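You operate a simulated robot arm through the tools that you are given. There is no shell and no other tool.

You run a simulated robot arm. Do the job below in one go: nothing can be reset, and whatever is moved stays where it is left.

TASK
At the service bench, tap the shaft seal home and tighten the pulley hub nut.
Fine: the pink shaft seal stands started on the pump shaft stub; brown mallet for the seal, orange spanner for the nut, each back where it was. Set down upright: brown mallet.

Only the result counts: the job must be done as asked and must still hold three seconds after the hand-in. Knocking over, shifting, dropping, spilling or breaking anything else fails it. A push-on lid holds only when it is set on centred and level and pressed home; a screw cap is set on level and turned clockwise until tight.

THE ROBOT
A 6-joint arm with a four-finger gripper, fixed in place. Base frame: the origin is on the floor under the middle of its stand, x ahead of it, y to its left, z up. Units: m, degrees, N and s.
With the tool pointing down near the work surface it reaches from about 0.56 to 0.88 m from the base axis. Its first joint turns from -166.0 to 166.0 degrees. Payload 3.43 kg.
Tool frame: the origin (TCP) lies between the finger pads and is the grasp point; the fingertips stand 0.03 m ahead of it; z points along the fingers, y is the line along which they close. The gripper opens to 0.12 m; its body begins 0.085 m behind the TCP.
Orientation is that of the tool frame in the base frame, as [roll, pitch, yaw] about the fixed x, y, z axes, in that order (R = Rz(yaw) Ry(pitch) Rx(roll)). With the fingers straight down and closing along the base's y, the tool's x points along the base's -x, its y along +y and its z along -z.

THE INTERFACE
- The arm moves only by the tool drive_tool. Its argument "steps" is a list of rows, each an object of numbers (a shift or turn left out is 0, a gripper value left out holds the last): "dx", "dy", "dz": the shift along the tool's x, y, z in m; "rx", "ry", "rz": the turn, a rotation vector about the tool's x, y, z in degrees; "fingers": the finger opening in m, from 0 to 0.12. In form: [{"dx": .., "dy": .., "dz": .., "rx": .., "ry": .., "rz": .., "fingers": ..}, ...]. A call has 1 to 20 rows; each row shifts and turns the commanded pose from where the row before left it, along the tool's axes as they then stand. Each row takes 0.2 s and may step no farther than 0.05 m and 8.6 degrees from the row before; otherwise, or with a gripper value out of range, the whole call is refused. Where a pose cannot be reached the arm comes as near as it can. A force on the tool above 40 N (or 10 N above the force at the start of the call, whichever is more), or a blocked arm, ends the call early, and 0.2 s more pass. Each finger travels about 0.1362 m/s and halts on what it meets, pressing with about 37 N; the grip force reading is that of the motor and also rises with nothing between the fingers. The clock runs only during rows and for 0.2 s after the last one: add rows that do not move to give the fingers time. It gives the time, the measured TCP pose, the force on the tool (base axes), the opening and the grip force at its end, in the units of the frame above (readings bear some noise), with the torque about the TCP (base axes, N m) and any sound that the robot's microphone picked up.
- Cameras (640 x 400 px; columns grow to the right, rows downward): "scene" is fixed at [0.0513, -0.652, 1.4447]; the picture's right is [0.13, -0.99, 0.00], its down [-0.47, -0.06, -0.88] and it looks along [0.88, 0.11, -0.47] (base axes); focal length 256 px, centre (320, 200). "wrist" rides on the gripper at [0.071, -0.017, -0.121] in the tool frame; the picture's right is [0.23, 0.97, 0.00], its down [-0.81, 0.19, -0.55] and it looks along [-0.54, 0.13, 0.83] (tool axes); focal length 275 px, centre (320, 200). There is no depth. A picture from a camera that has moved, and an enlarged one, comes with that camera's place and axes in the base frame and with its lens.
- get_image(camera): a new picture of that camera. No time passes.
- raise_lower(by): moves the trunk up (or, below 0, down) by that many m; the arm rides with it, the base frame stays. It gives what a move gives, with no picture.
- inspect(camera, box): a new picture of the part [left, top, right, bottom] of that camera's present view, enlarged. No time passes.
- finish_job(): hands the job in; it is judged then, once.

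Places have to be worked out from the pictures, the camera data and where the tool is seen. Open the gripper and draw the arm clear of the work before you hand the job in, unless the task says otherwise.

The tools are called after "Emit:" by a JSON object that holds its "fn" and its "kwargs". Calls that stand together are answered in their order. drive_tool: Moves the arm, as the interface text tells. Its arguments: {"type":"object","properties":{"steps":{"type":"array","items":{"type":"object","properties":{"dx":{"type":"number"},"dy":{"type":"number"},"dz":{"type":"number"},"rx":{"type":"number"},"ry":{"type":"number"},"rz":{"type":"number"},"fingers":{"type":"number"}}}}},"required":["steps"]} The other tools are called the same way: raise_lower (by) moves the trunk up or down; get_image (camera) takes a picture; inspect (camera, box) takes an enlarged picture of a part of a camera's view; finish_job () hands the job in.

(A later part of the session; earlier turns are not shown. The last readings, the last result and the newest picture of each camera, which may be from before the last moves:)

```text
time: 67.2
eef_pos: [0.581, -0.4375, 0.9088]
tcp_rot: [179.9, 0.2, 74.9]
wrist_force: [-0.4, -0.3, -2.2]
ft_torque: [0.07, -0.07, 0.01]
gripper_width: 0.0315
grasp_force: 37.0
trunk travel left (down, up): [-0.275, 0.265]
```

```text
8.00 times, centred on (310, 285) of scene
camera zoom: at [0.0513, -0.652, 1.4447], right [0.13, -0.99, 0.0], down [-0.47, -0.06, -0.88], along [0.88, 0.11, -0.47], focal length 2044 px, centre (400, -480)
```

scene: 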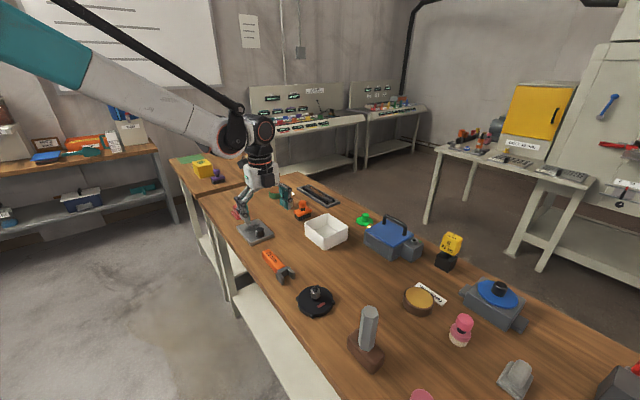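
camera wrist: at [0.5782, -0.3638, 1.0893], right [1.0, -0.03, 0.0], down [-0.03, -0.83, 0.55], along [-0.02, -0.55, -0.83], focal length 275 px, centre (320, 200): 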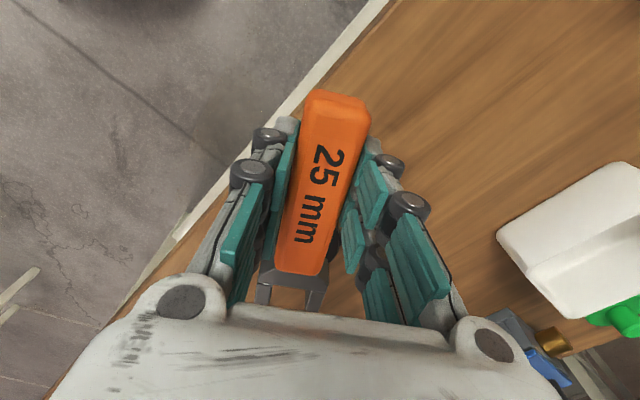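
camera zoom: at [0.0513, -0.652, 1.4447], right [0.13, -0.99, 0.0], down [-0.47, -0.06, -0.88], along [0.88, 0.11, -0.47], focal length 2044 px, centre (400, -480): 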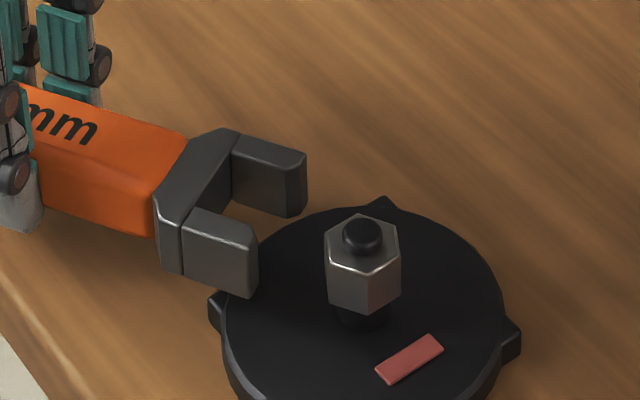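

Measured in the same image, the nut's corner sits ≈1.6 mm to the −y side of the jaw axis. I correct that and slide the jaw forward slowly along its axis.

Emit:
{"fn": "drive_tool", "kwargs": {"steps": [{"dx": -0.0013, "dy": -0.0015}, {}, {"dx": -0.005, "dy": 0.00013}, {"dx": -0.005, "dy": 0.00013}, {"dx": -0.005, "dy": 0.00013}, {"dx": -0.005, "dy": 0.00013}, {}, {}]}}

Emit:
{"fn": "inspect", "kwargs": {"camera": "wrist", "box": [245, 245, 345, 315]}}

Emit:
{"fn": "inspect", "kwargs": {"camera": "scene", "box": [280, 260, 340, 310]}}

```text
time: 69.0
eef_pos: [0.5739, -0.4575, 0.9081]
tcp_rot: [179.9, 0.1, 74.9]
wrist_force: [0.9, 0.4, -2.3]
ft_torque: [0.07, 0.0, 0.0]
gripper_width: 0.0315
grasp_force: 36.6
trunk travel left (down, up): [-0.275, 0.265]
```

```text
5.71 times, centred on (295, 280) of wrist
camera zoom: at [0.576, -0.383, 1.0281], right [1.0, -0.03, 0.0], down [-0.03, -0.83, 0.55], along [-0.02, -0.55, -0.83], focal length 1573 px, centre (463, -257)
```

zoom: 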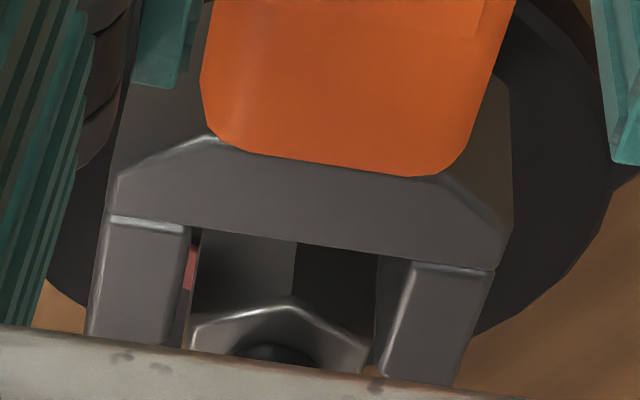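

```text
8.00 times, centred on (310, 285) of scene
camera zoom: at [0.0513, -0.652, 1.4447], right [0.13, -0.99, 0.0], down [-0.47, -0.06, -0.88], along [0.88, 0.11, -0.47], focal length 2044 px, centre (400, -480)
```

zoom: 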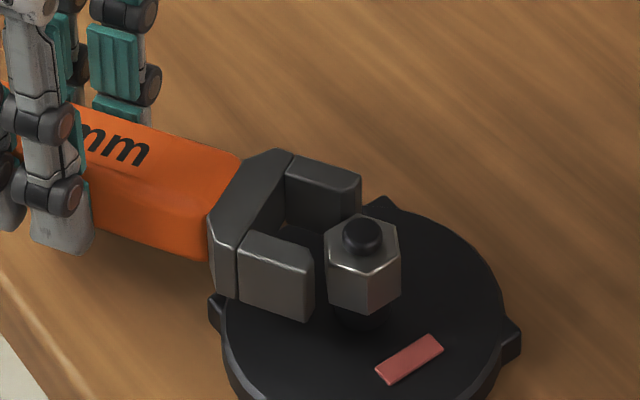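

Nut is nicely centred between the prongs. I slide the remaining ≈14 mm to seat the jaw.

Emit:
{"fn": "drive_tool", "kwargs": {"steps": [{"dx": -0.004, "dy": 0.0002}, {"dx": -0.004, "dy": 0.0002}, {"dx": -0.003, "dy": 0.0001}, {"dx": -0.0025, "dy": 0.0001}, {}, {}]}}

Emit:
{"fn": "inspect", "kwargs": {"camera": "wrist", "box": [245, 245, 345, 315]}}

Emit:
{"fn": "inspect", "kwargs": {"camera": "scene", "box": [280, 260, 340, 310]}}

```text
time: 70.4
eef_pos: [0.5715, -0.4713, 0.9091]
tcp_rot: [179.9, 0.1, 74.9]
wrist_force: [-0.3, -0.3, -2.8]
ft_torque: [0.09, -0.03, -0.02]
gripper_width: 0.0315
grasp_force: 36.9
trunk travel left (down, up): [-0.275, 0.265]
```

```text
5.71 times, centred on (295, 280) of wrist
camera zoom: at [0.5738, -0.3962, 1.0287], right [1.0, -0.03, 0.0], down [-0.03, -0.83, 0.55], along [-0.02, -0.55, -0.83], focal length 1573 px, centre (463, -257)
```

zoom: 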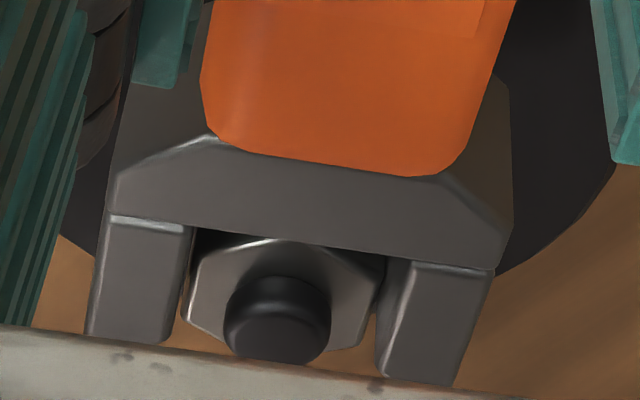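

```text
8.00 times, centred on (310, 285) of scene
camera zoom: at [0.0513, -0.652, 1.4447], right [0.13, -0.99, 0.0], down [-0.47, -0.06, -0.88], along [0.88, 0.11, -0.47], focal length 2044 px, centre (400, -480)
```

zoom: 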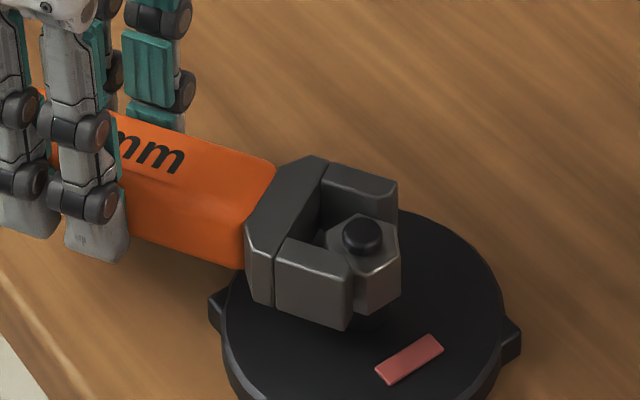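

The nut is seated in the jaw. Now I turn clockwise about the nut axis in small arcs, watching force and torque.

Emit:
{"fn": "drive_tool", "kwargs": {"steps": [{"dx": -0.0003, "dy": 0.0073, "rz": 4}, {"dx": -0.0003, "dy": 0.0073, "rz": 4}, {"dx": -0.0003, "dy": 0.0073, "rz": 4}, {}, {}]}}

Emit:
{"fn": "inspect", "kwargs": {"camera": "wrist", "box": [245, 245, 345, 315]}}

Emit:
{"fn": "inspect", "kwargs": {"camera": "scene", "box": [280, 260, 340, 310]}}

```text
time: 71.6
eef_pos: [0.5921, -0.4792, 0.9066]
tcp_rot: [179.8, 0.1, 62.9]
wrist_force: [-2.0, 2.9, -3.0]
ft_torque: [0.22, -0.07, -0.33]
gripper_width: 0.0317
grasp_force: 37.0
trunk travel left (down, up): [-0.275, 0.265]
```

```text
5.71 times, centred on (295, 280) of wrist
camera zoom: at [0.6092, -0.4068, 1.0282], right [0.97, -0.24, 0.0], down [-0.2, -0.81, 0.55], along [-0.13, -0.54, -0.83], focal length 1573 px, centre (463, -257)
```

zoom: 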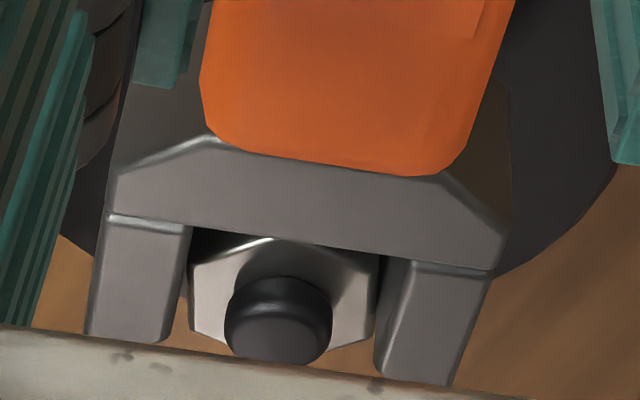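

```text
8.00 times, centred on (310, 285) of scene
camera zoom: at [0.0513, -0.652, 1.4447], right [0.13, -0.99, 0.0], down [-0.47, -0.06, -0.88], along [0.88, 0.11, -0.47], focal length 2044 px, centre (400, -480)
```

zoom: 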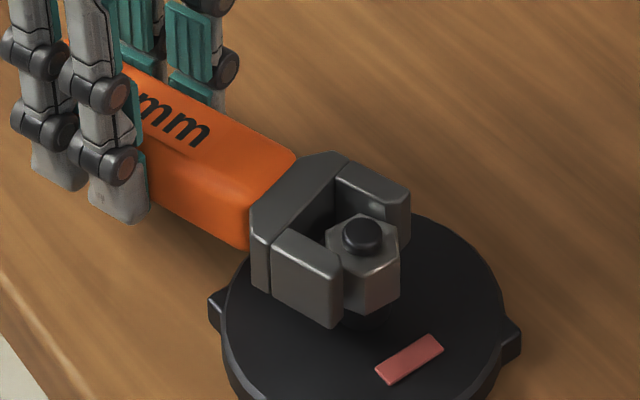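

About 12° in, the prongs are just taking up play on the nut corners (small reaction). I continue turning.

Emit:
{"fn": "drive_tool", "kwargs": {"steps": [{"dx": -0.0003, "dy": 0.0073, "rz": 4}, {"dx": -0.0003, "dy": 0.0073, "rz": 4}, {"dx": -0.0003, "dy": 0.0073, "rz": 4}, {}, {}]}}

Emit:
{"fn": "inspect", "kwargs": {"camera": "wrist", "box": [245, 245, 345, 315]}}

Emit:
{"fn": "inspect", "kwargs": {"camera": "scene", "box": [280, 260, 340, 310]}}

```text
time: 72.8
eef_pos: [0.6105, -0.491, 0.9074]
tcp_rot: [179.9, 0.1, 50.9]
wrist_force: [2.2, 1.7, -2.6]
ft_torque: [0.12, -0.13, 0.11]
gripper_width: 0.0316
grasp_force: 37.3
trunk travel left (down, up): [-0.275, 0.265]
```

```text
5.71 times, centred on (295, 280) of wrist
camera zoom: at [0.6418, -0.4242, 1.0284], right [0.9, -0.44, 0.0], down [-0.36, -0.75, 0.55], along [-0.24, -0.5, -0.83], focal length 1573 px, centre (463, -257)
```

zoom: 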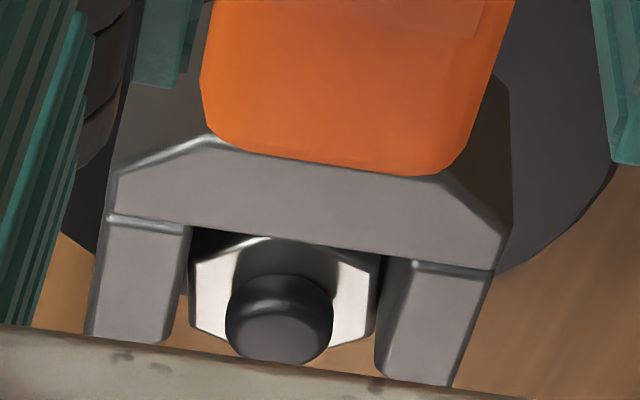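

```text
8.00 times, centred on (310, 285) of scene
camera zoom: at [0.0513, -0.652, 1.4447], right [0.13, -0.99, 0.0], down [-0.47, -0.06, -0.88], along [0.88, 0.11, -0.47], focal length 2044 px, centre (400, -480)
```

zoom: 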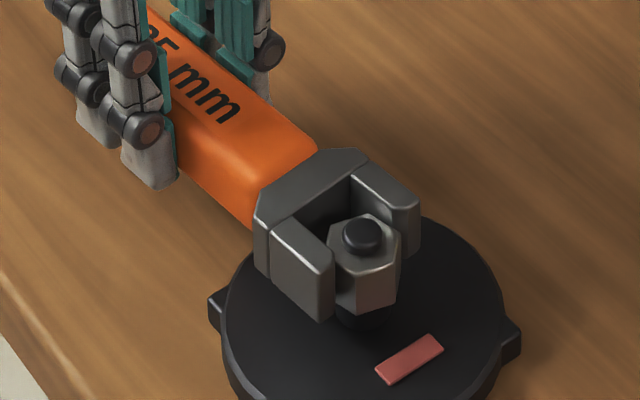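

The nut now turns with the spanner at low torque. I keep turning clockwise.

Emit:
{"fn": "drive_tool", "kwargs": {"steps": [{"dx": -0.0003, "dy": 0.0073, "rz": 4}, {"dx": -0.0003, "dy": 0.0073, "rz": 4}, {"dx": -0.0003, "dy": 0.0073, "rz": 4}, {"dx": -0.0003, "dy": 0.0073, "rz": 4}, {"dx": -0.0003, "dy": 0.0073, "rz": 4}, {"dx": -0.0003, "dy": 0.0073, "rz": 4}, {"dx": -0.0003, "dy": 0.0073, "rz": 4}, {"dx": -0.0003, "dy": 0.0073, "rz": 4}, {}, {}]}}

Emit:
{"fn": "inspect", "kwargs": {"camera": "wrist", "box": [245, 245, 345, 315]}}

Emit:
{"fn": "inspect", "kwargs": {"camera": "scene", "box": [280, 260, 340, 310]}}

```text
time: 75.0
eef_pos: [0.6433, -0.5387, 0.9074]
tcp_rot: [179.9, -0.1, 18.8]
wrist_force: [2.5, 3.0, 1.7]
ft_torque: [-0.08, 0.25, -0.2]
gripper_width: 0.0318
grasp_force: 36.9
trunk travel left (down, up): [-0.275, 0.265]
```

```text
5.71 times, centred on (295, 280) of wrist
camera zoom: at [0.7051, -0.4983, 1.0284], right [0.53, -0.85, 0.0], down [-0.71, -0.44, 0.55], along [-0.47, -0.3, -0.83], focal length 1573 px, centre (463, -257)
```

zoom: 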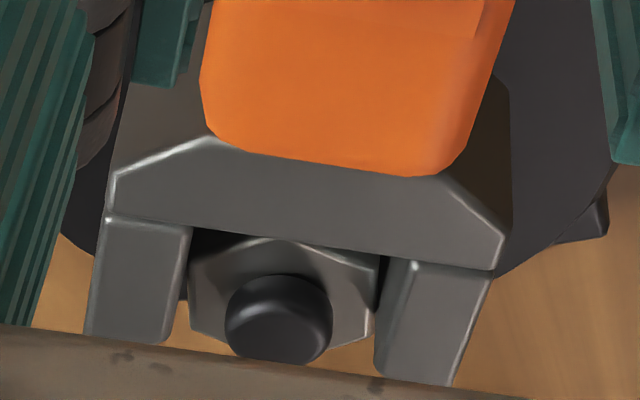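

```text
8.00 times, centred on (310, 285) of scene
camera zoom: at [0.0513, -0.652, 1.4447], right [0.13, -0.99, 0.0], down [-0.47, -0.06, -0.88], along [0.88, 0.11, -0.47], focal length 2044 px, centre (400, -480)
```

zoom: 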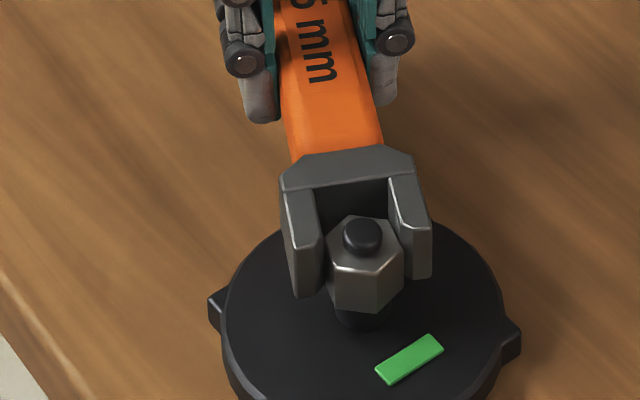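

The hub's indicator has changed from red to green, so the nut has reached its tightness. I back the spanner off ≈9° within the jaw's free play and check the indicator stays green.

Emit:
{"fn": "drive_tool", "kwargs": {"steps": [{"dx": -0.0003, "dy": -0.0055, "rz": -3}, {"dx": -0.0003, "dy": -0.0055, "rz": -3}, {"dx": -0.0002, "dy": -0.0045, "rz": -2.5}, {}, {}]}}

Emit:
{"fn": "inspect", "kwargs": {"camera": "wrist", "box": [245, 245, 345, 315]}}

Emit:
{"fn": "inspect", "kwargs": {"camera": "scene", "box": [280, 260, 340, 310]}}

```text
time: 76.2
eef_pos: [0.6353, -0.525, 0.9076]
tcp_rot: [179.9, 0.0, 27.4]
wrist_force: [-0.3, -0.3, -2.2]
ft_torque: [0.01, -0.08, -0.01]
gripper_width: 0.0317
grasp_force: 37.3
trunk travel left (down, up): [-0.275, 0.265]
```

```text
5.71 times, centred on (295, 280) of wrist
camera zoom: at [0.6915, -0.476, 1.028], right [0.65, -0.76, 0.0], down [-0.63, -0.54, 0.55], along [-0.42, -0.36, -0.83], focal length 1573 px, centre (463, -257)
```

zoom: 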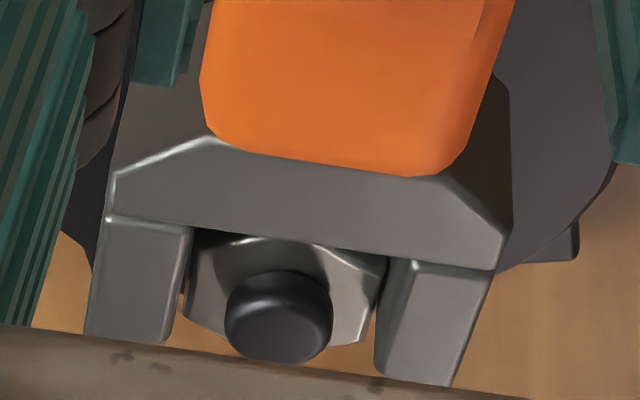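

```text
8.00 times, centred on (310, 285) of scene
camera zoom: at [0.0513, -0.652, 1.4447], right [0.13, -0.99, 0.0], down [-0.47, -0.06, -0.88], along [0.88, 0.11, -0.47], focal length 2044 px, centre (400, -480)
```

zoom: 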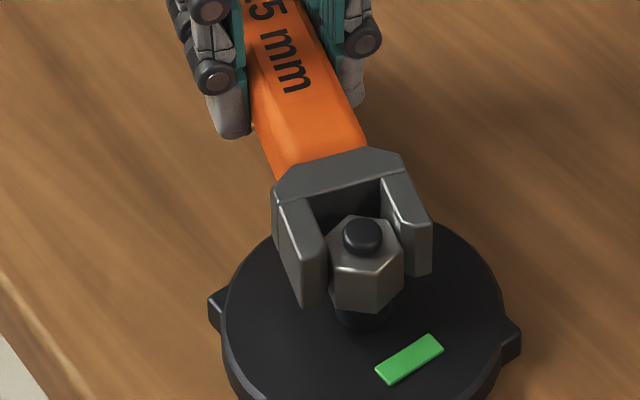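

Indicator stays green and the reaction is zero. I withdraw the jaw straight back off the nut and lift clear.

Emit:
{"fn": "drive_tool", "kwargs": {"steps": [{"dx": 0.004, "dy": -0.0001}, {"dx": 0.006, "dy": -0.00015}, {"dx": 0.008, "dy": -0.0002}, {"dx": 0.01, "dy": -0.00025}, {"dx": 0.01, "dy": -0.00025}, {}, {"dz": -0.03}, {"dz": -0.032}, {}, {}]}}

Emit:
{"fn": "inspect", "kwargs": {"camera": "scene", "box": [280, 260, 340, 310]}}

Emit:
{"fn": "get_image", "kwargs": {"camera": "wrist"}}

```text
time: 78.4
eef_pos: [0.6689, -0.506, 0.9696]
tcp_rot: [179.8, 0.1, 27.3]
wrist_force: [-0.9, 0.1, -2.2]
ft_torque: [0.07, -0.06, 0.01]
gripper_width: 0.0317
grasp_force: 36.5
trunk travel left (down, up): [-0.275, 0.265]
```

```text
8.00 times, centred on (310, 285) of scene
camera zoom: at [0.0513, -0.652, 1.4447], right [0.13, -0.99, 0.0], down [-0.47, -0.06, -0.88], along [0.88, 0.11, -0.47], focal length 2044 px, centre (400, -480)
```

zoom: 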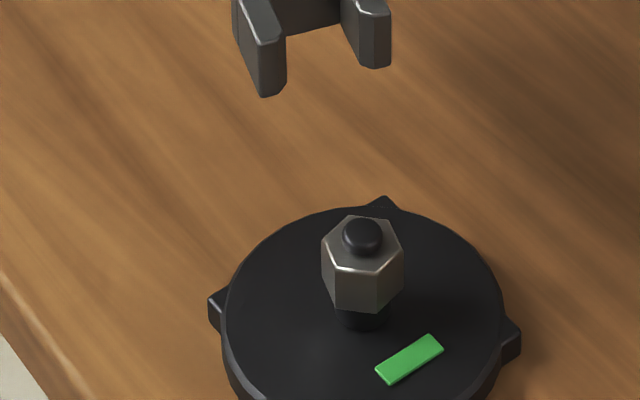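

```text
taken
camera wrist: at [0.7243, -0.4575, 1.0905], right [0.65, -0.76, 0.0], down [-0.63, -0.54, 0.55], along [-0.42, -0.36, -0.83], focal length 275 px, centre (320, 200)
```

wrist: 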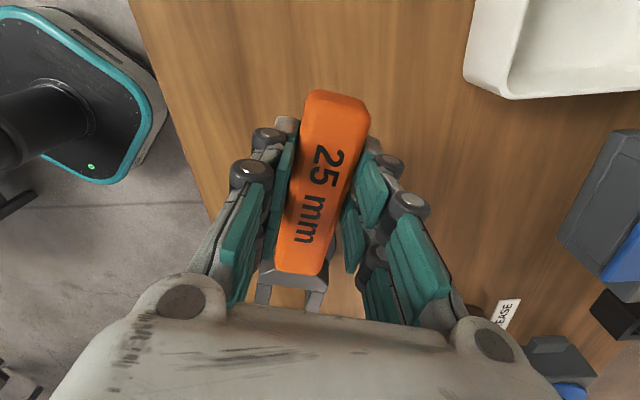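

Nut is free of the spanner and the indicator is green. I carry the spanner back over its original spot and turn it to its original angle.

Emit:
{"fn": "drive_tool", "kwargs": {"steps": [{"rz": -6.2}, {"rz": -6.2}, {"rz": -6.2}, {"dx": 0.0282, "dy": -0.0194}, {"dx": 0.0282, "dy": -0.0194}, {"dx": 0.0282, "dy": -0.0194}, {}, {"dz": 0.03}, {"dz": 0.03}, {}, {}]}}

Emit:
{"fn": "get_image", "kwargs": {"camera": "wrist"}}

Emit:
{"fn": "inspect", "kwargs": {"camera": "scene", "box": [250, 240, 310, 290]}}

```text
time: 80.8
eef_pos: [0.6868, -0.4053, 0.9096]
tcp_rot: [179.9, 0.1, 46.0]
wrist_force: [-0.1, 0.6, -2.8]
ft_torque: [0.05, -0.04, 0.01]
gripper_width: 0.0315
grasp_force: 36.9
trunk travel left (down, up): [-0.275, 0.265]
```

```text
taken
camera wrist: at [0.7234, -0.3401, 1.0319], right [0.86, -0.51, 0.0], down [-0.43, -0.72, 0.55], along [-0.28, -0.48, -0.83], focal length 275 px, centre (320, 200)
```

wrist: 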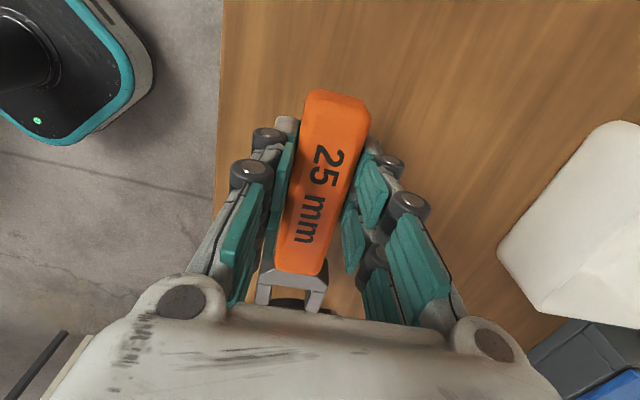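

```text
8.00 times, centred on (280, 265) of scene
camera zoom: at [0.0513, -0.652, 1.4447], right [0.13, -0.99, 0.0], down [-0.47, -0.06, -0.88], along [0.88, 0.11, -0.47], focal length 2044 px, centre (640, -320)
```

zoom: 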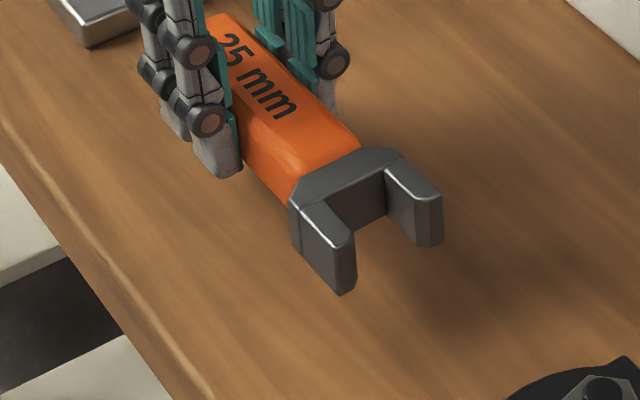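

On position. I lower to just above the bench, then creep to contact.

Emit:
{"fn": "drive_tool", "kwargs": {"steps": [{"dz": 0.015}, {"dz": 0.012}, {}, {"dz": 0.0015}, {}, {}]}}

Emit:
{"fn": "inspect", "kwargs": {"camera": "scene", "box": [250, 240, 310, 290]}}

```text
time: 82.2
eef_pos: [0.6868, -0.405, 0.8824]
tcp_rot: [179.9, 0.0, 46.0]
wrist_force: [-0.5, -0.2, -2.4]
ft_torque: [0.03, -0.08, 0.01]
gripper_width: 0.0318
grasp_force: 36.9
trunk travel left (down, up): [-0.275, 0.265]
```

```text
8.00 times, centred on (280, 265) of scene
camera zoom: at [0.0513, -0.652, 1.4447], right [0.13, -0.99, 0.0], down [-0.47, -0.06, -0.88], along [0.88, 0.11, -0.47], focal length 2044 px, centre (640, -320)
```

zoom: 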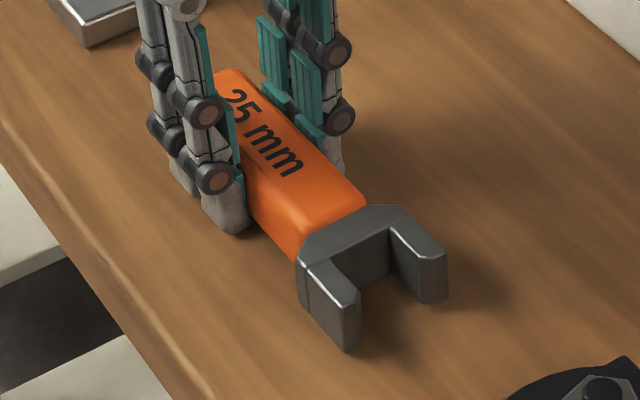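

It would land ≈2 mm right of the original; I nudge it and lower the last few millimetres.

Emit:
{"fn": "drive_tool", "kwargs": {"steps": [{"dx": 0.0014, "dy": -0.0014, "dz": 0.001}, {}, {"dz": 0.001}, {}, {}]}}

```text
time: 83.4
eef_pos: [0.6858, -0.4029, 0.8814]
tcp_rot: [179.9, 0.0, 46.0]
wrist_force: [0.3, -1.0, 7.9]
ft_torque: [-0.48, 0.47, 0.08]
gripper_width: 0.0317
grasp_force: 36.9
trunk travel left (down, up): [-0.275, 0.265]
```

Contact (+10 N). I release the spanner gently.

Emit:
{"fn": "drive_tool", "kwargs": {"steps": [{"fingers": 0.036}, {"fingers": 0.042}, {"fingers": 0.06, "dz": -0.001}, {"fingers": 0.09}, {"fingers": 0.12}, {}, {}]}}

Emit:
{"fn": "inspect", "kwargs": {"camera": "scene", "box": [250, 240, 310, 290]}}

Emit:
{"fn": "get_image", "kwargs": {"camera": "wrist"}}

```text
time: 85.0
eef_pos: [0.6881, -0.4025, 0.8798]
tcp_rot: [179.8, -0.1, 46.1]
wrist_force: [0.1, 0.1, -0.3]
ft_torque: [0.0, -0.03, 0.01]
gripper_width: 0.1198
grasp_force: 0.1
trunk travel left (down, up): [-0.275, 0.265]
```

```text
8.00 times, centred on (280, 265) of scene
camera zoom: at [0.0513, -0.652, 1.4447], right [0.13, -0.99, 0.0], down [-0.47, -0.06, -0.88], along [0.88, 0.11, -0.47], focal length 2044 px, centre (640, -320)
```

zoom: 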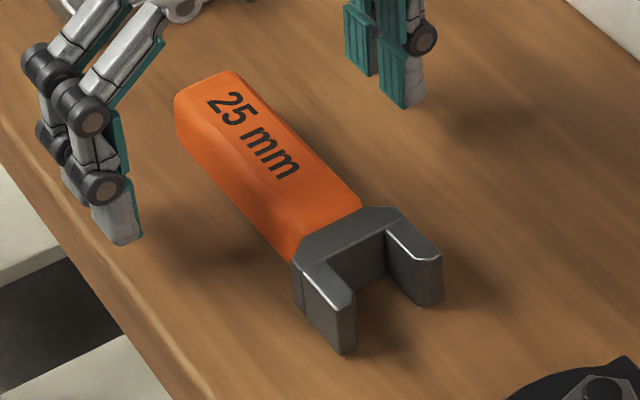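

```text
taken
camera wrist: at [0.7238, -0.3386, 1.001], right [0.86, -0.51, 0.0], down [-0.43, -0.72, 0.55], along [-0.28, -0.48, -0.83], focal length 275 px, centre (320, 200)
```

wrist: 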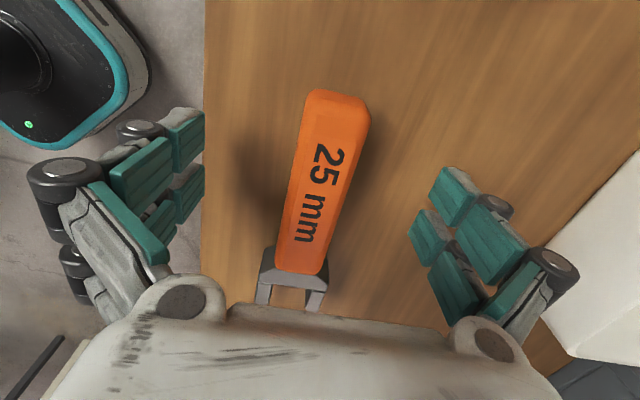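

Spanner is back within ≈2–3 mm, same angle. I lift clear and turn the tool back so I can take a close low-angle look at the seal's seat.

Emit:
{"fn": "drive_tool", "kwargs": {"steps": [{"dz": -0.04}, {"dz": -0.05}, {"dz": -0.05}, {"dz": -0.05}, {"dz": -0.03}, {"rz": -8.1}, {"rz": -8.1}, {"rz": -8.1}, {"rz": -8.1}, {"rz": -8.1}, {"rz": -8.1}, {"rz": -8.1}, {"rz": -8.1}, {"rz": -8.1}, {"rz": -8.1}, {"rz": -8.1}, {}]}}

Emit:
{"fn": "inspect", "kwargs": {"camera": "scene", "box": [250, 240, 310, 290]}}

```text
time: 88.6
eef_pos: [0.6868, -0.4019, 1.1002]
tcp_rot: [-179.9, 0.2, 135.2]
wrist_force: [-0.2, 0.2, 0.1]
ft_torque: [0.02, 0.01, 0.01]
gripper_width: 0.1201
grasp_force: 0.0
trunk travel left (down, up): [-0.275, 0.265]
```

```text
8.00 times, centred on (280, 265) of scene
camera zoom: at [0.0513, -0.652, 1.4447], right [0.13, -0.99, 0.0], down [-0.47, -0.06, -0.88], along [0.88, 0.11, -0.47], focal length 2044 px, centre (640, -320)
```

zoom: 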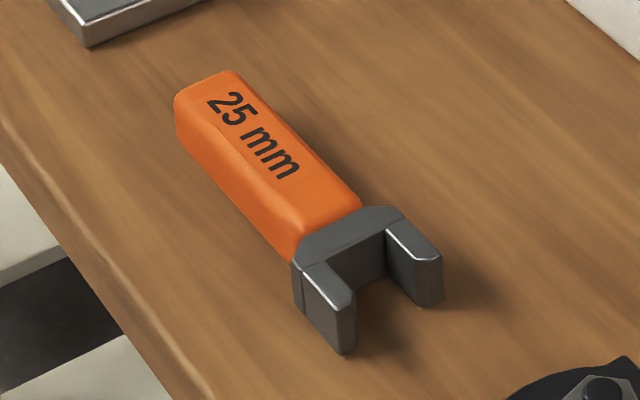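

Spanner rests where it was. I move to the seal for the low-angle check.

Emit:
{"fn": "drive_tool", "kwargs": {"steps": [{"dx": 0.0132, "dy": -0.0468}, {"dx": 0.0132, "dy": -0.0468}, {"dx": 0.0132, "dy": -0.0468}, {"dx": 0.0132, "dy": -0.0468}, {"dx": 0.0132, "dy": -0.0468}, {"dx": 0.0132, "dy": -0.0468}, {"dx": 0.0132, "dy": -0.0468}, {"dx": 0.0132, "dy": -0.0468}, {"dx": 0.0132, "dy": -0.0468}, {"dx": 0.0132, "dy": -0.0468}, {"dx": 0.0132, "dy": -0.0468}, {"dx": 0.0132, "dy": -0.0468}, {"dx": 0.0132, "dy": -0.0468}, {}, {"ry": -8}, {"ry": -8}, {"ry": -8}, {"ry": -8}, {"ry": -8}]}}

Emit:
{"fn": "get_image", "kwargs": {"camera": "wrist"}}

```text
time: 92.6
eef_pos: [0.136, -0.7125, 1.0997]
tcp_rot: [-180.0, 40.3, 135.1]
wrist_force: [0.6, 0.0, 0.1]
ft_torque: [0.03, -0.01, -0.02]
gripper_width: 0.1201
grasp_force: 0.1
trunk travel left (down, up): [-0.275, 0.265]
```

```text
taken
camera wrist: at [0.0288, -0.6304, 1.1458], right [0.56, 0.81, -0.15], down [0.32, -0.05, 0.95], along [0.76, -0.58, -0.29], focal length 275 px, centre (320, 200)
```

wrist: 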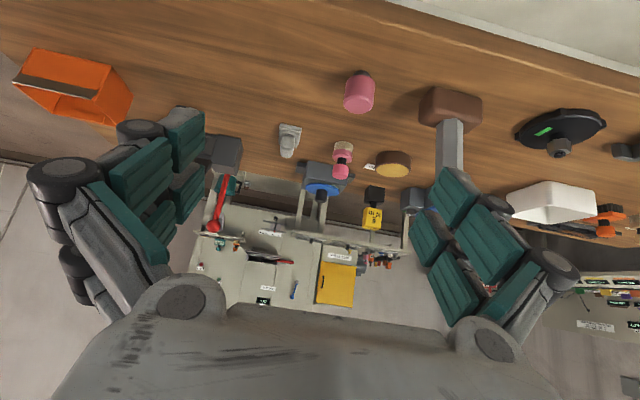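

I lower the camera for a shallower view of the gap under the seal.

Emit:
{"fn": "drive_tool", "kwargs": {"steps": [{"dx": 0.0301, "dz": 0.0357}, {"dx": 0.0301, "dz": 0.0357}, {"dx": 0.0301, "dz": 0.0357}, {}, {}]}}

Emit:
{"fn": "get_image", "kwargs": {"camera": "wrist"}}

Emit:
{"fn": "inspect", "kwargs": {"camera": "wrist", "box": [310, 60, 410, 160]}}

```text
time: 93.8
eef_pos: [0.1323, -0.7113, 0.9595]
tcp_rot: [-180.0, 40.1, 135.1]
wrist_force: [-0.5, 0.6, 0.2]
ft_torque: [0.01, 0.0, 0.0]
gripper_width: 0.1197
grasp_force: 0.2
trunk travel left (down, up): [-0.275, 0.265]
```

```text
taken
camera wrist: at [0.0276, -0.6289, 1.005], right [0.56, 0.81, -0.15], down [0.32, -0.05, 0.95], along [0.76, -0.58, -0.29], focal length 275 px, centre (320, 200)
```

wrist: 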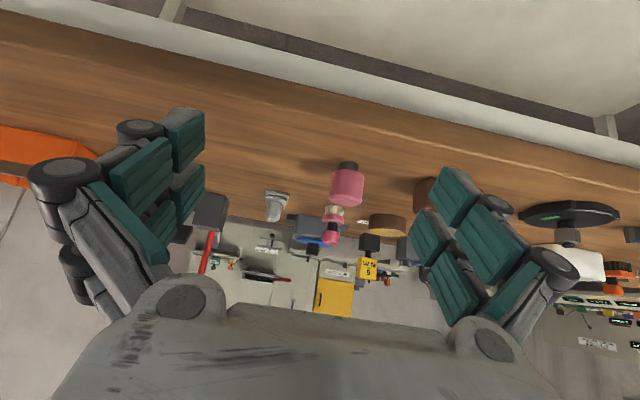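

```text
4.00 times, centred on (360, 110) of wrist
camera zoom: at [0.0276, -0.6289, 1.005], right [0.56, 0.81, -0.15], down [0.32, -0.05, 0.95], along [0.76, -0.58, -0.29], focal length 1101 px, centre (160, 560)
```

zoom: 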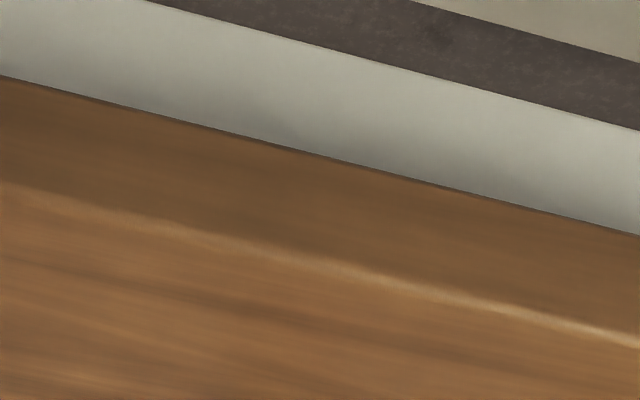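

The seal sits lower in the frame now; I zoom in on it.

Emit:
{"fn": "inspect", "kwargs": {"camera": "wrist", "box": [320, 150, 380, 215]}}

Emit:
{"fn": "inspect", "kwargs": {"camera": "wrist", "box": [335, 155, 365, 175]}}

```text
6.15 times, centred on (350, 182) of wrist
camera zoom: at [0.0276, -0.6289, 1.005], right [0.56, 0.81, -0.15], down [0.32, -0.05, 0.95], along [0.76, -0.58, -0.29], focal length 1694 px, centre (135, 308)
```

zoom: 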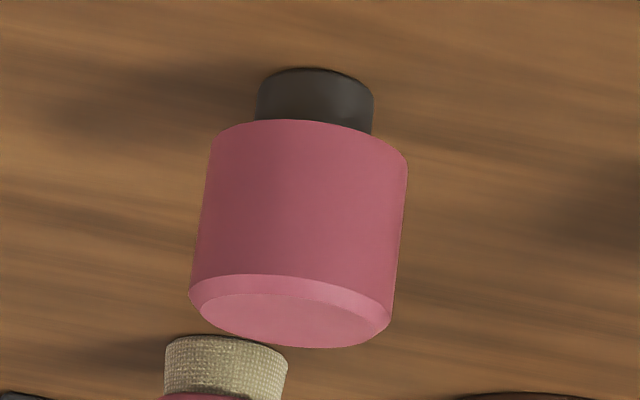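

```text
16.00 times, centred on (350, 165) of wrist
camera zoom: at [0.0276, -0.6289, 1.005], right [0.56, 0.81, -0.15], down [0.32, -0.05, 0.95], along [0.76, -0.58, -0.29], focal length 4404 px, centre (-160, 760)
```

zoom: 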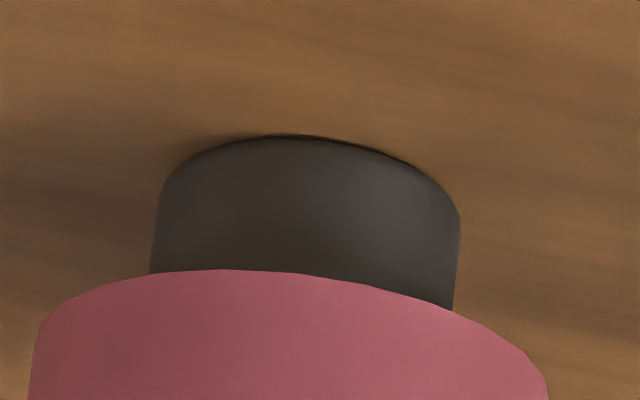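

The stub is still exposed ≈15 mm with no visible shoulder, and I can't be certain 8.5 mm of travel was all there is. To be sure, I go back to the mallet for another tap; if it's truly home, it simply won't move.

Emit:
{"fn": "drive_tool", "kwargs": {"steps": [{"dx": -0.0237, "dz": -0.028}, {"dx": -0.0237, "dz": -0.028}, {"dx": -0.0237, "dz": -0.028}, {"ry": 8}, {"ry": 8}, {"ry": 8}, {"ry": 8}, {"ry": 8}, {"dx": -0.03105, "dy": 0.0334}, {"dx": -0.03105, "dy": 0.0334}, {"dx": -0.03105, "dy": 0.0334}, {"dx": -0.03105, "dy": 0.0334}, {"dx": -0.03105, "dy": 0.0334}, {"dx": -0.03105, "dy": 0.0334}, {}, {}]}}

Emit:
{"fn": "inspect", "kwargs": {"camera": "wrist", "box": [260, 60, 380, 180]}}

Emit:
{"fn": "get_image", "kwargs": {"camera": "scene"}}

```text
time: 97.2
eef_pos: [0.4103, -0.7044, 1.0721]
tcp_rot: [-179.9, 0.1, 135.1]
wrist_force: [-0.1, 0.2, -0.6]
ft_torque: [-0.01, 0.0, -0.03]
gripper_width: 0.12
grasp_force: 0.0
trunk travel left (down, up): [-0.275, 0.265]
```

```text
3.33 times, centred on (320, 120) of wrist
camera zoom: at [0.3476, -0.6654, 1.1917], right [0.52, 0.85, 0.0], down [0.71, -0.44, 0.55], along [0.47, -0.29, -0.83], focal length 918 px, centre (320, 467)
```

zoom: 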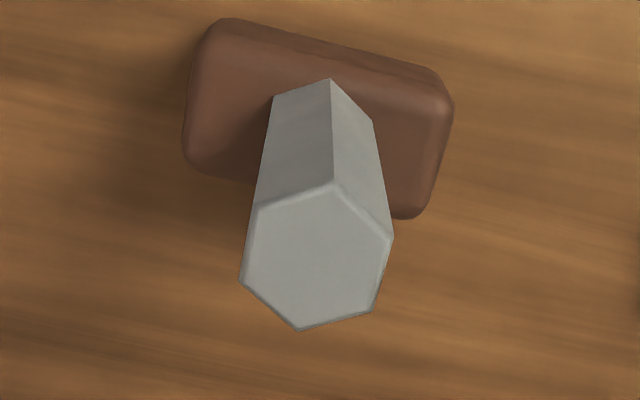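

```text
taken
```

scene: 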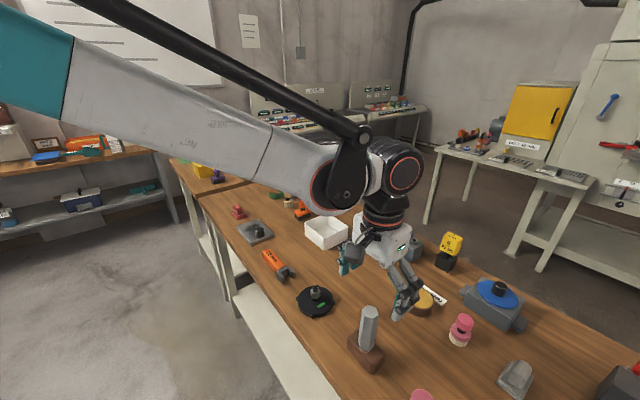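

The mallet is centred under the gripper within ≈1.5 mm. I correct, descend and grip it again.

Emit:
{"fn": "drive_tool", "kwargs": {"steps": [{"dx": 0.0009, "dy": -0.0013, "dz": 0.03}, {"dz": 0.035}, {"dz": 0.035}, {"dz": 0.022}, {}, {"fingers": 0.06}, {"fingers": 0.035}, {"fingers": 0.0}, {}, {}, {}]}}

Emit:
{"fn": "get_image", "kwargs": {"camera": "wrist"}}

```text
time: 99.6
eef_pos: [0.4097, -0.7049, 0.9496]
tcp_rot: [180.0, 0.1, 135.1]
wrist_force: [-0.7, 0.5, 1.2]
ft_torque: [0.04, 0.02, 0.03]
gripper_width: 0.0306
grasp_force: 37.6
trunk travel left (down, up): [-0.275, 0.265]
```

```text
taken
camera wrist: at [0.346, -0.6654, 1.0696], right [0.52, 0.85, 0.0], down [0.71, -0.44, 0.55], along [0.47, -0.29, -0.83], focal length 275 px, centre (320, 200)
```

wrist: 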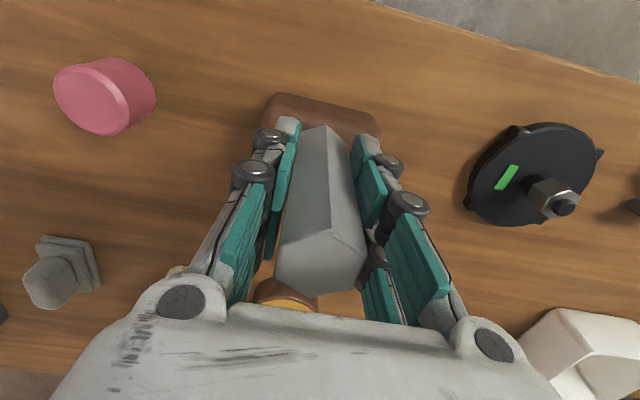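

Mallet gripped again. I lift it, carry it over the seal and stop ≈25 mm above.

Emit:
{"fn": "drive_tool", "kwargs": {"steps": [{"dz": -0.02}, {"dz": -0.04}, {"dz": -0.04}, {"dx": -0.0005, "dy": -0.0352}, {"dx": -0.0005, "dy": -0.0352}, {"dx": -0.0005, "dy": -0.0352}, {"dx": -0.0004, "dy": -0.0351}, {}, {"dz": 0.022}, {}, {}]}}

Emit:
{"fn": "inspect", "kwargs": {"camera": "wrist", "box": [240, 60, 400, 160]}}

```text
time: 102.0
eef_pos: [0.3102, -0.8038, 1.026]
tcp_rot: [180.0, 0.1, 135.1]
wrist_force: [0.4, -0.1, -3.7]
ft_torque: [0.03, -0.01, 0.02]
gripper_width: 0.0307
grasp_force: 36.7
trunk travel left (down, up): [-0.275, 0.265]
```

```text
4.00 times, centred on (320, 110) of wrist
camera zoom: at [0.2468, -0.7639, 1.1464], right [0.52, 0.85, 0.0], down [0.71, -0.44, 0.55], along [0.47, -0.29, -0.83], focal length 1101 px, centre (320, 560)
```

zoom: 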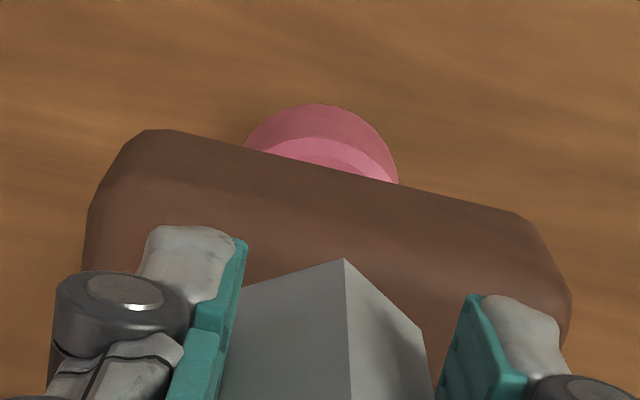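

Positioned over the seal with ≈25 mm clearance. I give a quick tap and retract.

Emit:
{"fn": "drive_tool", "kwargs": {"steps": [{"dz": 0.045}, {"dz": -0.045}, {}, {}]}}

Emit:
{"fn": "inspect", "kwargs": {"camera": "wrist", "box": [240, 60, 400, 160]}}

```text
time: 102.4
eef_pos: [0.3106, -0.8038, 0.9963]
tcp_rot: [-180.0, 0.2, 135.1]
wrist_force: [-0.5, 2.2, 11.0]
ft_torque: [0.15, 0.02, 0.0]
gripper_width: 0.0306
grasp_force: 36.9
trunk travel left (down, up): [-0.275, 0.265]
stopped in row 1: the force on the tool passed its limit at 89 N (the readings are from after the stop); the commanded pose is now the measured one
```

```text
4.00 times, centred on (320, 110) of wrist
camera zoom: at [0.247, -0.7649, 1.1179], right [0.52, 0.85, 0.0], down [0.71, -0.44, 0.55], along [0.47, -0.29, -0.83], focal length 1101 px, centre (320, 560)
```

zoom: 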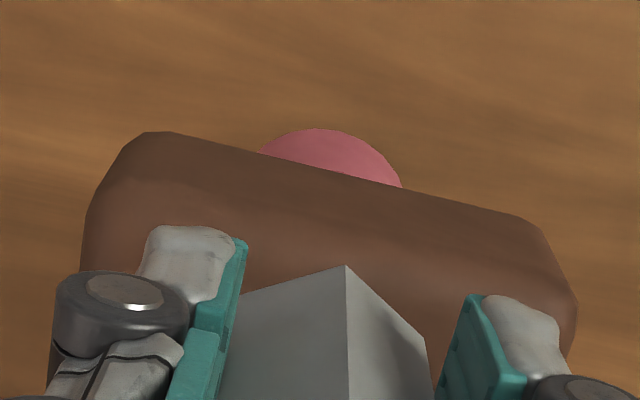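

Another hard stop (89 N). I lift and move aside to see whether the seal moved at all.

Emit:
{"fn": "drive_tool", "kwargs": {"steps": [{"dz": -0.03}, {"dz": -0.031}, {"dx": 0.0005, "dy": 0.0352}, {"dx": 0.0005, "dy": 0.0352}, {"dx": 0.0005, "dy": 0.0352}, {"dx": 0.0004, "dy": 0.0351}, {}, {}]}}

Emit:
{"fn": "inspect", "kwargs": {"camera": "wrist", "box": [80, 20, 240, 120]}}

Emit:
{"fn": "get_image", "kwargs": {"camera": "wrist"}}

```text
time: 104.2
eef_pos: [0.4086, -0.705, 1.0561]
tcp_rot: [-180.0, 0.0, 135.1]
wrist_force: [-0.4, 0.6, -3.5]
ft_torque: [0.01, 0.0, 0.0]
gripper_width: 0.0307
grasp_force: 36.3
trunk travel left (down, up): [-0.275, 0.265]
```

```text
4.00 times, centred on (160, 70) of wrist
camera zoom: at [0.3458, -0.6647, 1.1771], right [0.52, 0.85, 0.0], down [0.71, -0.44, 0.55], along [0.47, -0.29, -0.83], focal length 1101 px, centre (960, 720)
```

zoom: 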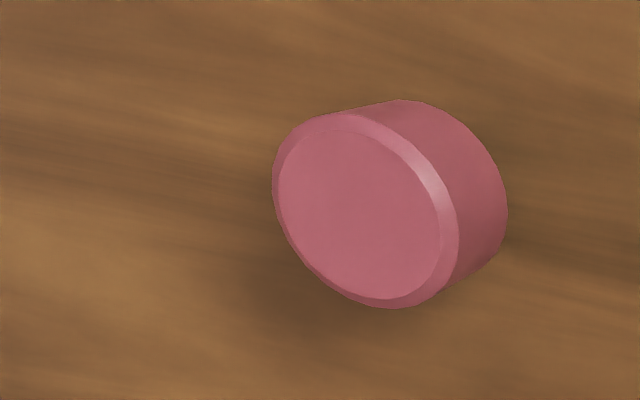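

```text
taken
camera wrist: at [0.3458, -0.6647, 1.1771], right [0.52, 0.85, 0.0], down [0.71, -0.44, 0.55], along [0.47, -0.29, -0.83], focal length 275 px, centre (320, 200)
```

wrist: 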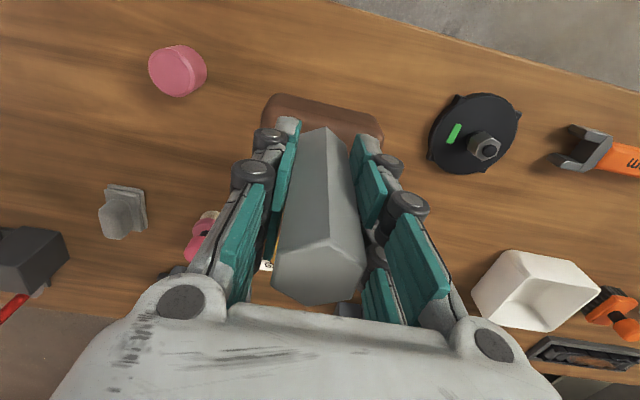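

The seal top is unchanged at ≈0.902 after three taps, with hard stops at 79 and 89 N, so it is home. I now put the mallet back: lower it close to the bench first.

Emit:
{"fn": "drive_tool", "kwargs": {"steps": [{"dz": 0.03}, {"dz": 0.035}, {"dz": 0.033}, {}, {"dz": 0.005}, {}, {}]}}

Emit:
{"fn": "inspect", "kwargs": {"camera": "scene", "box": [335, 300, 400, 380]}}

```text
time: 105.8
eef_pos: [0.4089, -0.7054, 0.9534]
tcp_rot: [-180.0, -0.1, 135.1]
wrist_force: [-0.6, -0.1, -3.4]
ft_torque: [0.02, 0.0, -0.02]
gripper_width: 0.0307
grasp_force: 37.5
trunk travel left (down, up): [-0.275, 0.265]
```

```text
5.00 times, centred on (368, 340) of scene
camera zoom: at [0.0513, -0.652, 1.4447], right [0.13, -0.99, 0.0], down [-0.47, -0.06, -0.88], along [0.88, 0.11, -0.47], focal length 1277 px, centre (82, -500)
```

zoom: 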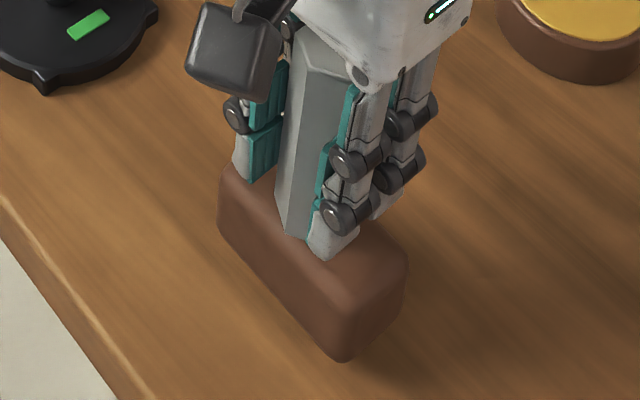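

Lined up with the original spot. I creep down to contact.

Emit:
{"fn": "drive_tool", "kwargs": {"steps": [{"dz": 0.004}, {}, {"dz": 0.0015}, {}, {"dz": 0.001}, {}, {}]}}

```text
time: 107.4
eef_pos: [0.4082, -0.7039, 0.9471]
tcp_rot: [179.9, 0.0, 135.0]
wrist_force: [0.5, -0.9, -4.1]
ft_torque: [0.0, 0.03, -0.04]
gripper_width: 0.0307
grasp_force: 37.2
trunk travel left (down, up): [-0.275, 0.265]
```

Emit:
{"fn": "drive_tool", "kwargs": {"steps": [{"dz": 0.001}, {}, {"dz": 0.001}, {}, {"dz": 0.0005}, {}, {}]}}

```text
time: 109.0
eef_pos: [0.4083, -0.7041, 0.9462]
tcp_rot: [-180.0, 0.0, 135.1]
wrist_force: [4.1, -6.0, 17.5]
ft_torque: [-0.95, -0.74, -0.05]
gripper_width: 0.0307
grasp_force: 36.9
trunk travel left (down, up): [-0.275, 0.265]
```

Contact made (a bit firm). I relax by 0.6 mm, then open the fingers slowly.

Emit:
{"fn": "drive_tool", "kwargs": {"steps": [{"dz": -0.0006}, {}, {"fingers": 0.034}, {"fingers": 0.045}, {"fingers": 0.07}, {"fingers": 0.1}, {"fingers": 0.12}, {}]}}

Emit:
{"fn": "inspect", "kwargs": {"camera": "wrist", "box": [220, 60, 420, 300]}}

Emit:
{"fn": "inspect", "kwargs": {"camera": "scene", "box": [335, 300, 400, 380]}}

```text
time: 110.8
eef_pos: [0.4088, -0.7033, 0.9456]
tcp_rot: [180.0, 0.0, 135.1]
wrist_force: [-0.6, 0.4, 0.0]
ft_torque: [0.01, -0.01, -0.01]
gripper_width: 0.1199
grasp_force: 0.0
trunk travel left (down, up): [-0.275, 0.265]
```

```text
1.67 times, centred on (320, 180) of wrist
camera zoom: at [0.3457, -0.6641, 1.0661], right [0.52, 0.85, 0.0], down [0.71, -0.44, 0.55], along [0.47, -0.29, -0.83], focal length 459 px, centre (320, 233)
```

zoom: 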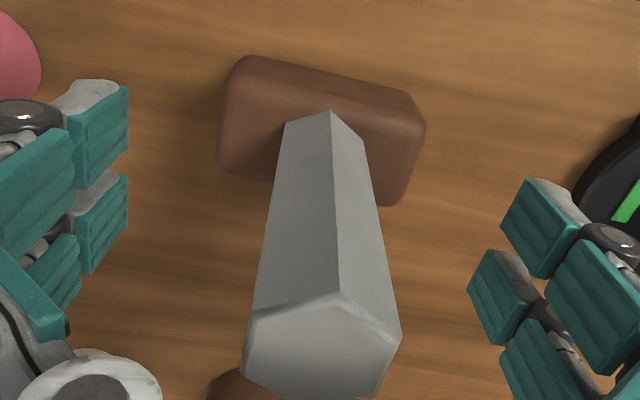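

```text
5.00 times, centred on (368, 340) of scene
camera zoom: at [0.0513, -0.652, 1.4447], right [0.13, -0.99, 0.0], down [-0.47, -0.06, -0.88], along [0.88, 0.11, -0.47], focal length 1277 px, centre (82, -500)
```

zoom: 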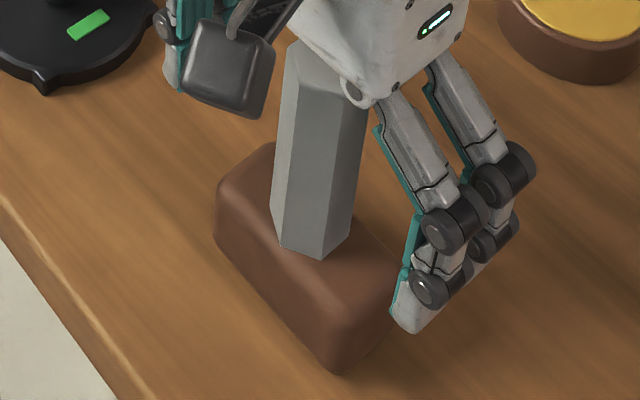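

The mallet stands upright about 3 mm from its original spot. I rise straight up and draw the arm back clear of the bench.

Emit:
{"fn": "drive_tool", "kwargs": {"steps": [{"dz": -0.03}, {"dz": -0.05}, {"dz": -0.05}, {"dz": -0.05}, {"dz": -0.05}, {"dx": 0.04, "dz": -0.02}, {"dx": 0.04, "dz": -0.02}, {"dx": 0.04, "dy": 0.02}, {"dx": 0.03, "dy": 0.035}, {"dy": 0.045}, {"dy": 0.045}, {"dy": 0.045}, {"dy": 0.045}, {}, {}]}}

Emit:
{"fn": "get_image", "kwargs": {"camera": "scene"}}

Emit:
{"fn": "inspect", "kwargs": {"camera": "scene", "box": [335, 300, 400, 380]}}

Emit:
{"fn": "inspect", "kwargs": {"camera": "scene", "box": [240, 230, 360, 330]}}

Emit:
{"fn": "get_image", "kwargs": {"camera": "wrist"}}

```text
time: 114.0
eef_pos: [0.4682, -0.431, 1.2138]
tcp_rot: [180.0, 0.1, 135.2]
wrist_force: [0.2, 1.1, -0.3]
ft_torque: [0.01, 0.0, -0.03]
gripper_width: 0.1201
grasp_force: 0.0
trunk travel left (down, up): [-0.275, 0.265]
```

```text
taken
```

scene: 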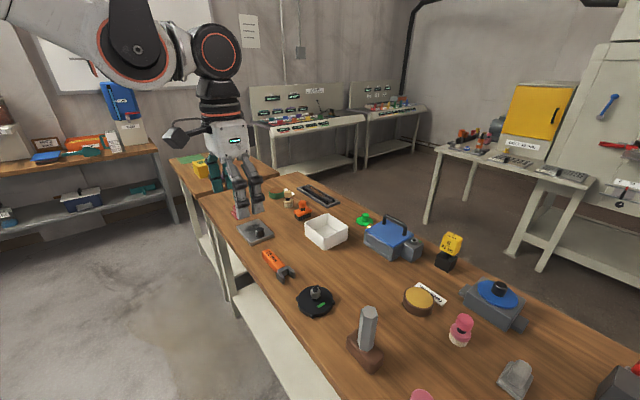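

```text
5.00 times, centred on (368, 340) of scene
camera zoom: at [0.0513, -0.652, 1.4447], right [0.13, -0.99, 0.0], down [-0.47, -0.06, -0.88], along [0.88, 0.11, -0.47], focal length 1277 px, centre (82, -500)
```

zoom: 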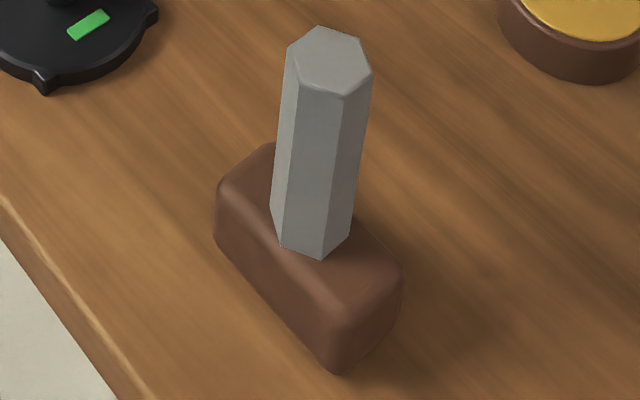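

```text
4.00 times, centred on (300, 280) of scene
camera zoom: at [0.0513, -0.652, 1.4447], right [0.13, -0.99, 0.0], down [-0.47, -0.06, -0.88], along [0.88, 0.11, -0.47], focal length 1022 px, centre (400, -120)
```

zoom: 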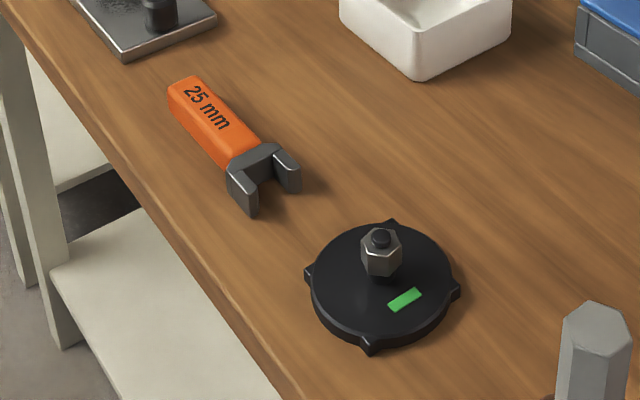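

```text
taken
camera wrist: at [0.4047, -0.3915, 1.3349], right [0.52, 0.85, 0.0], down [0.71, -0.44, 0.55], along [0.47, -0.29, -0.83], focal length 275 px, centre (320, 200)
```

wrist: 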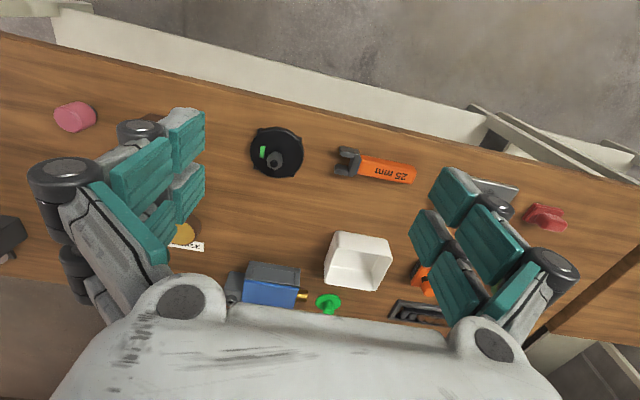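

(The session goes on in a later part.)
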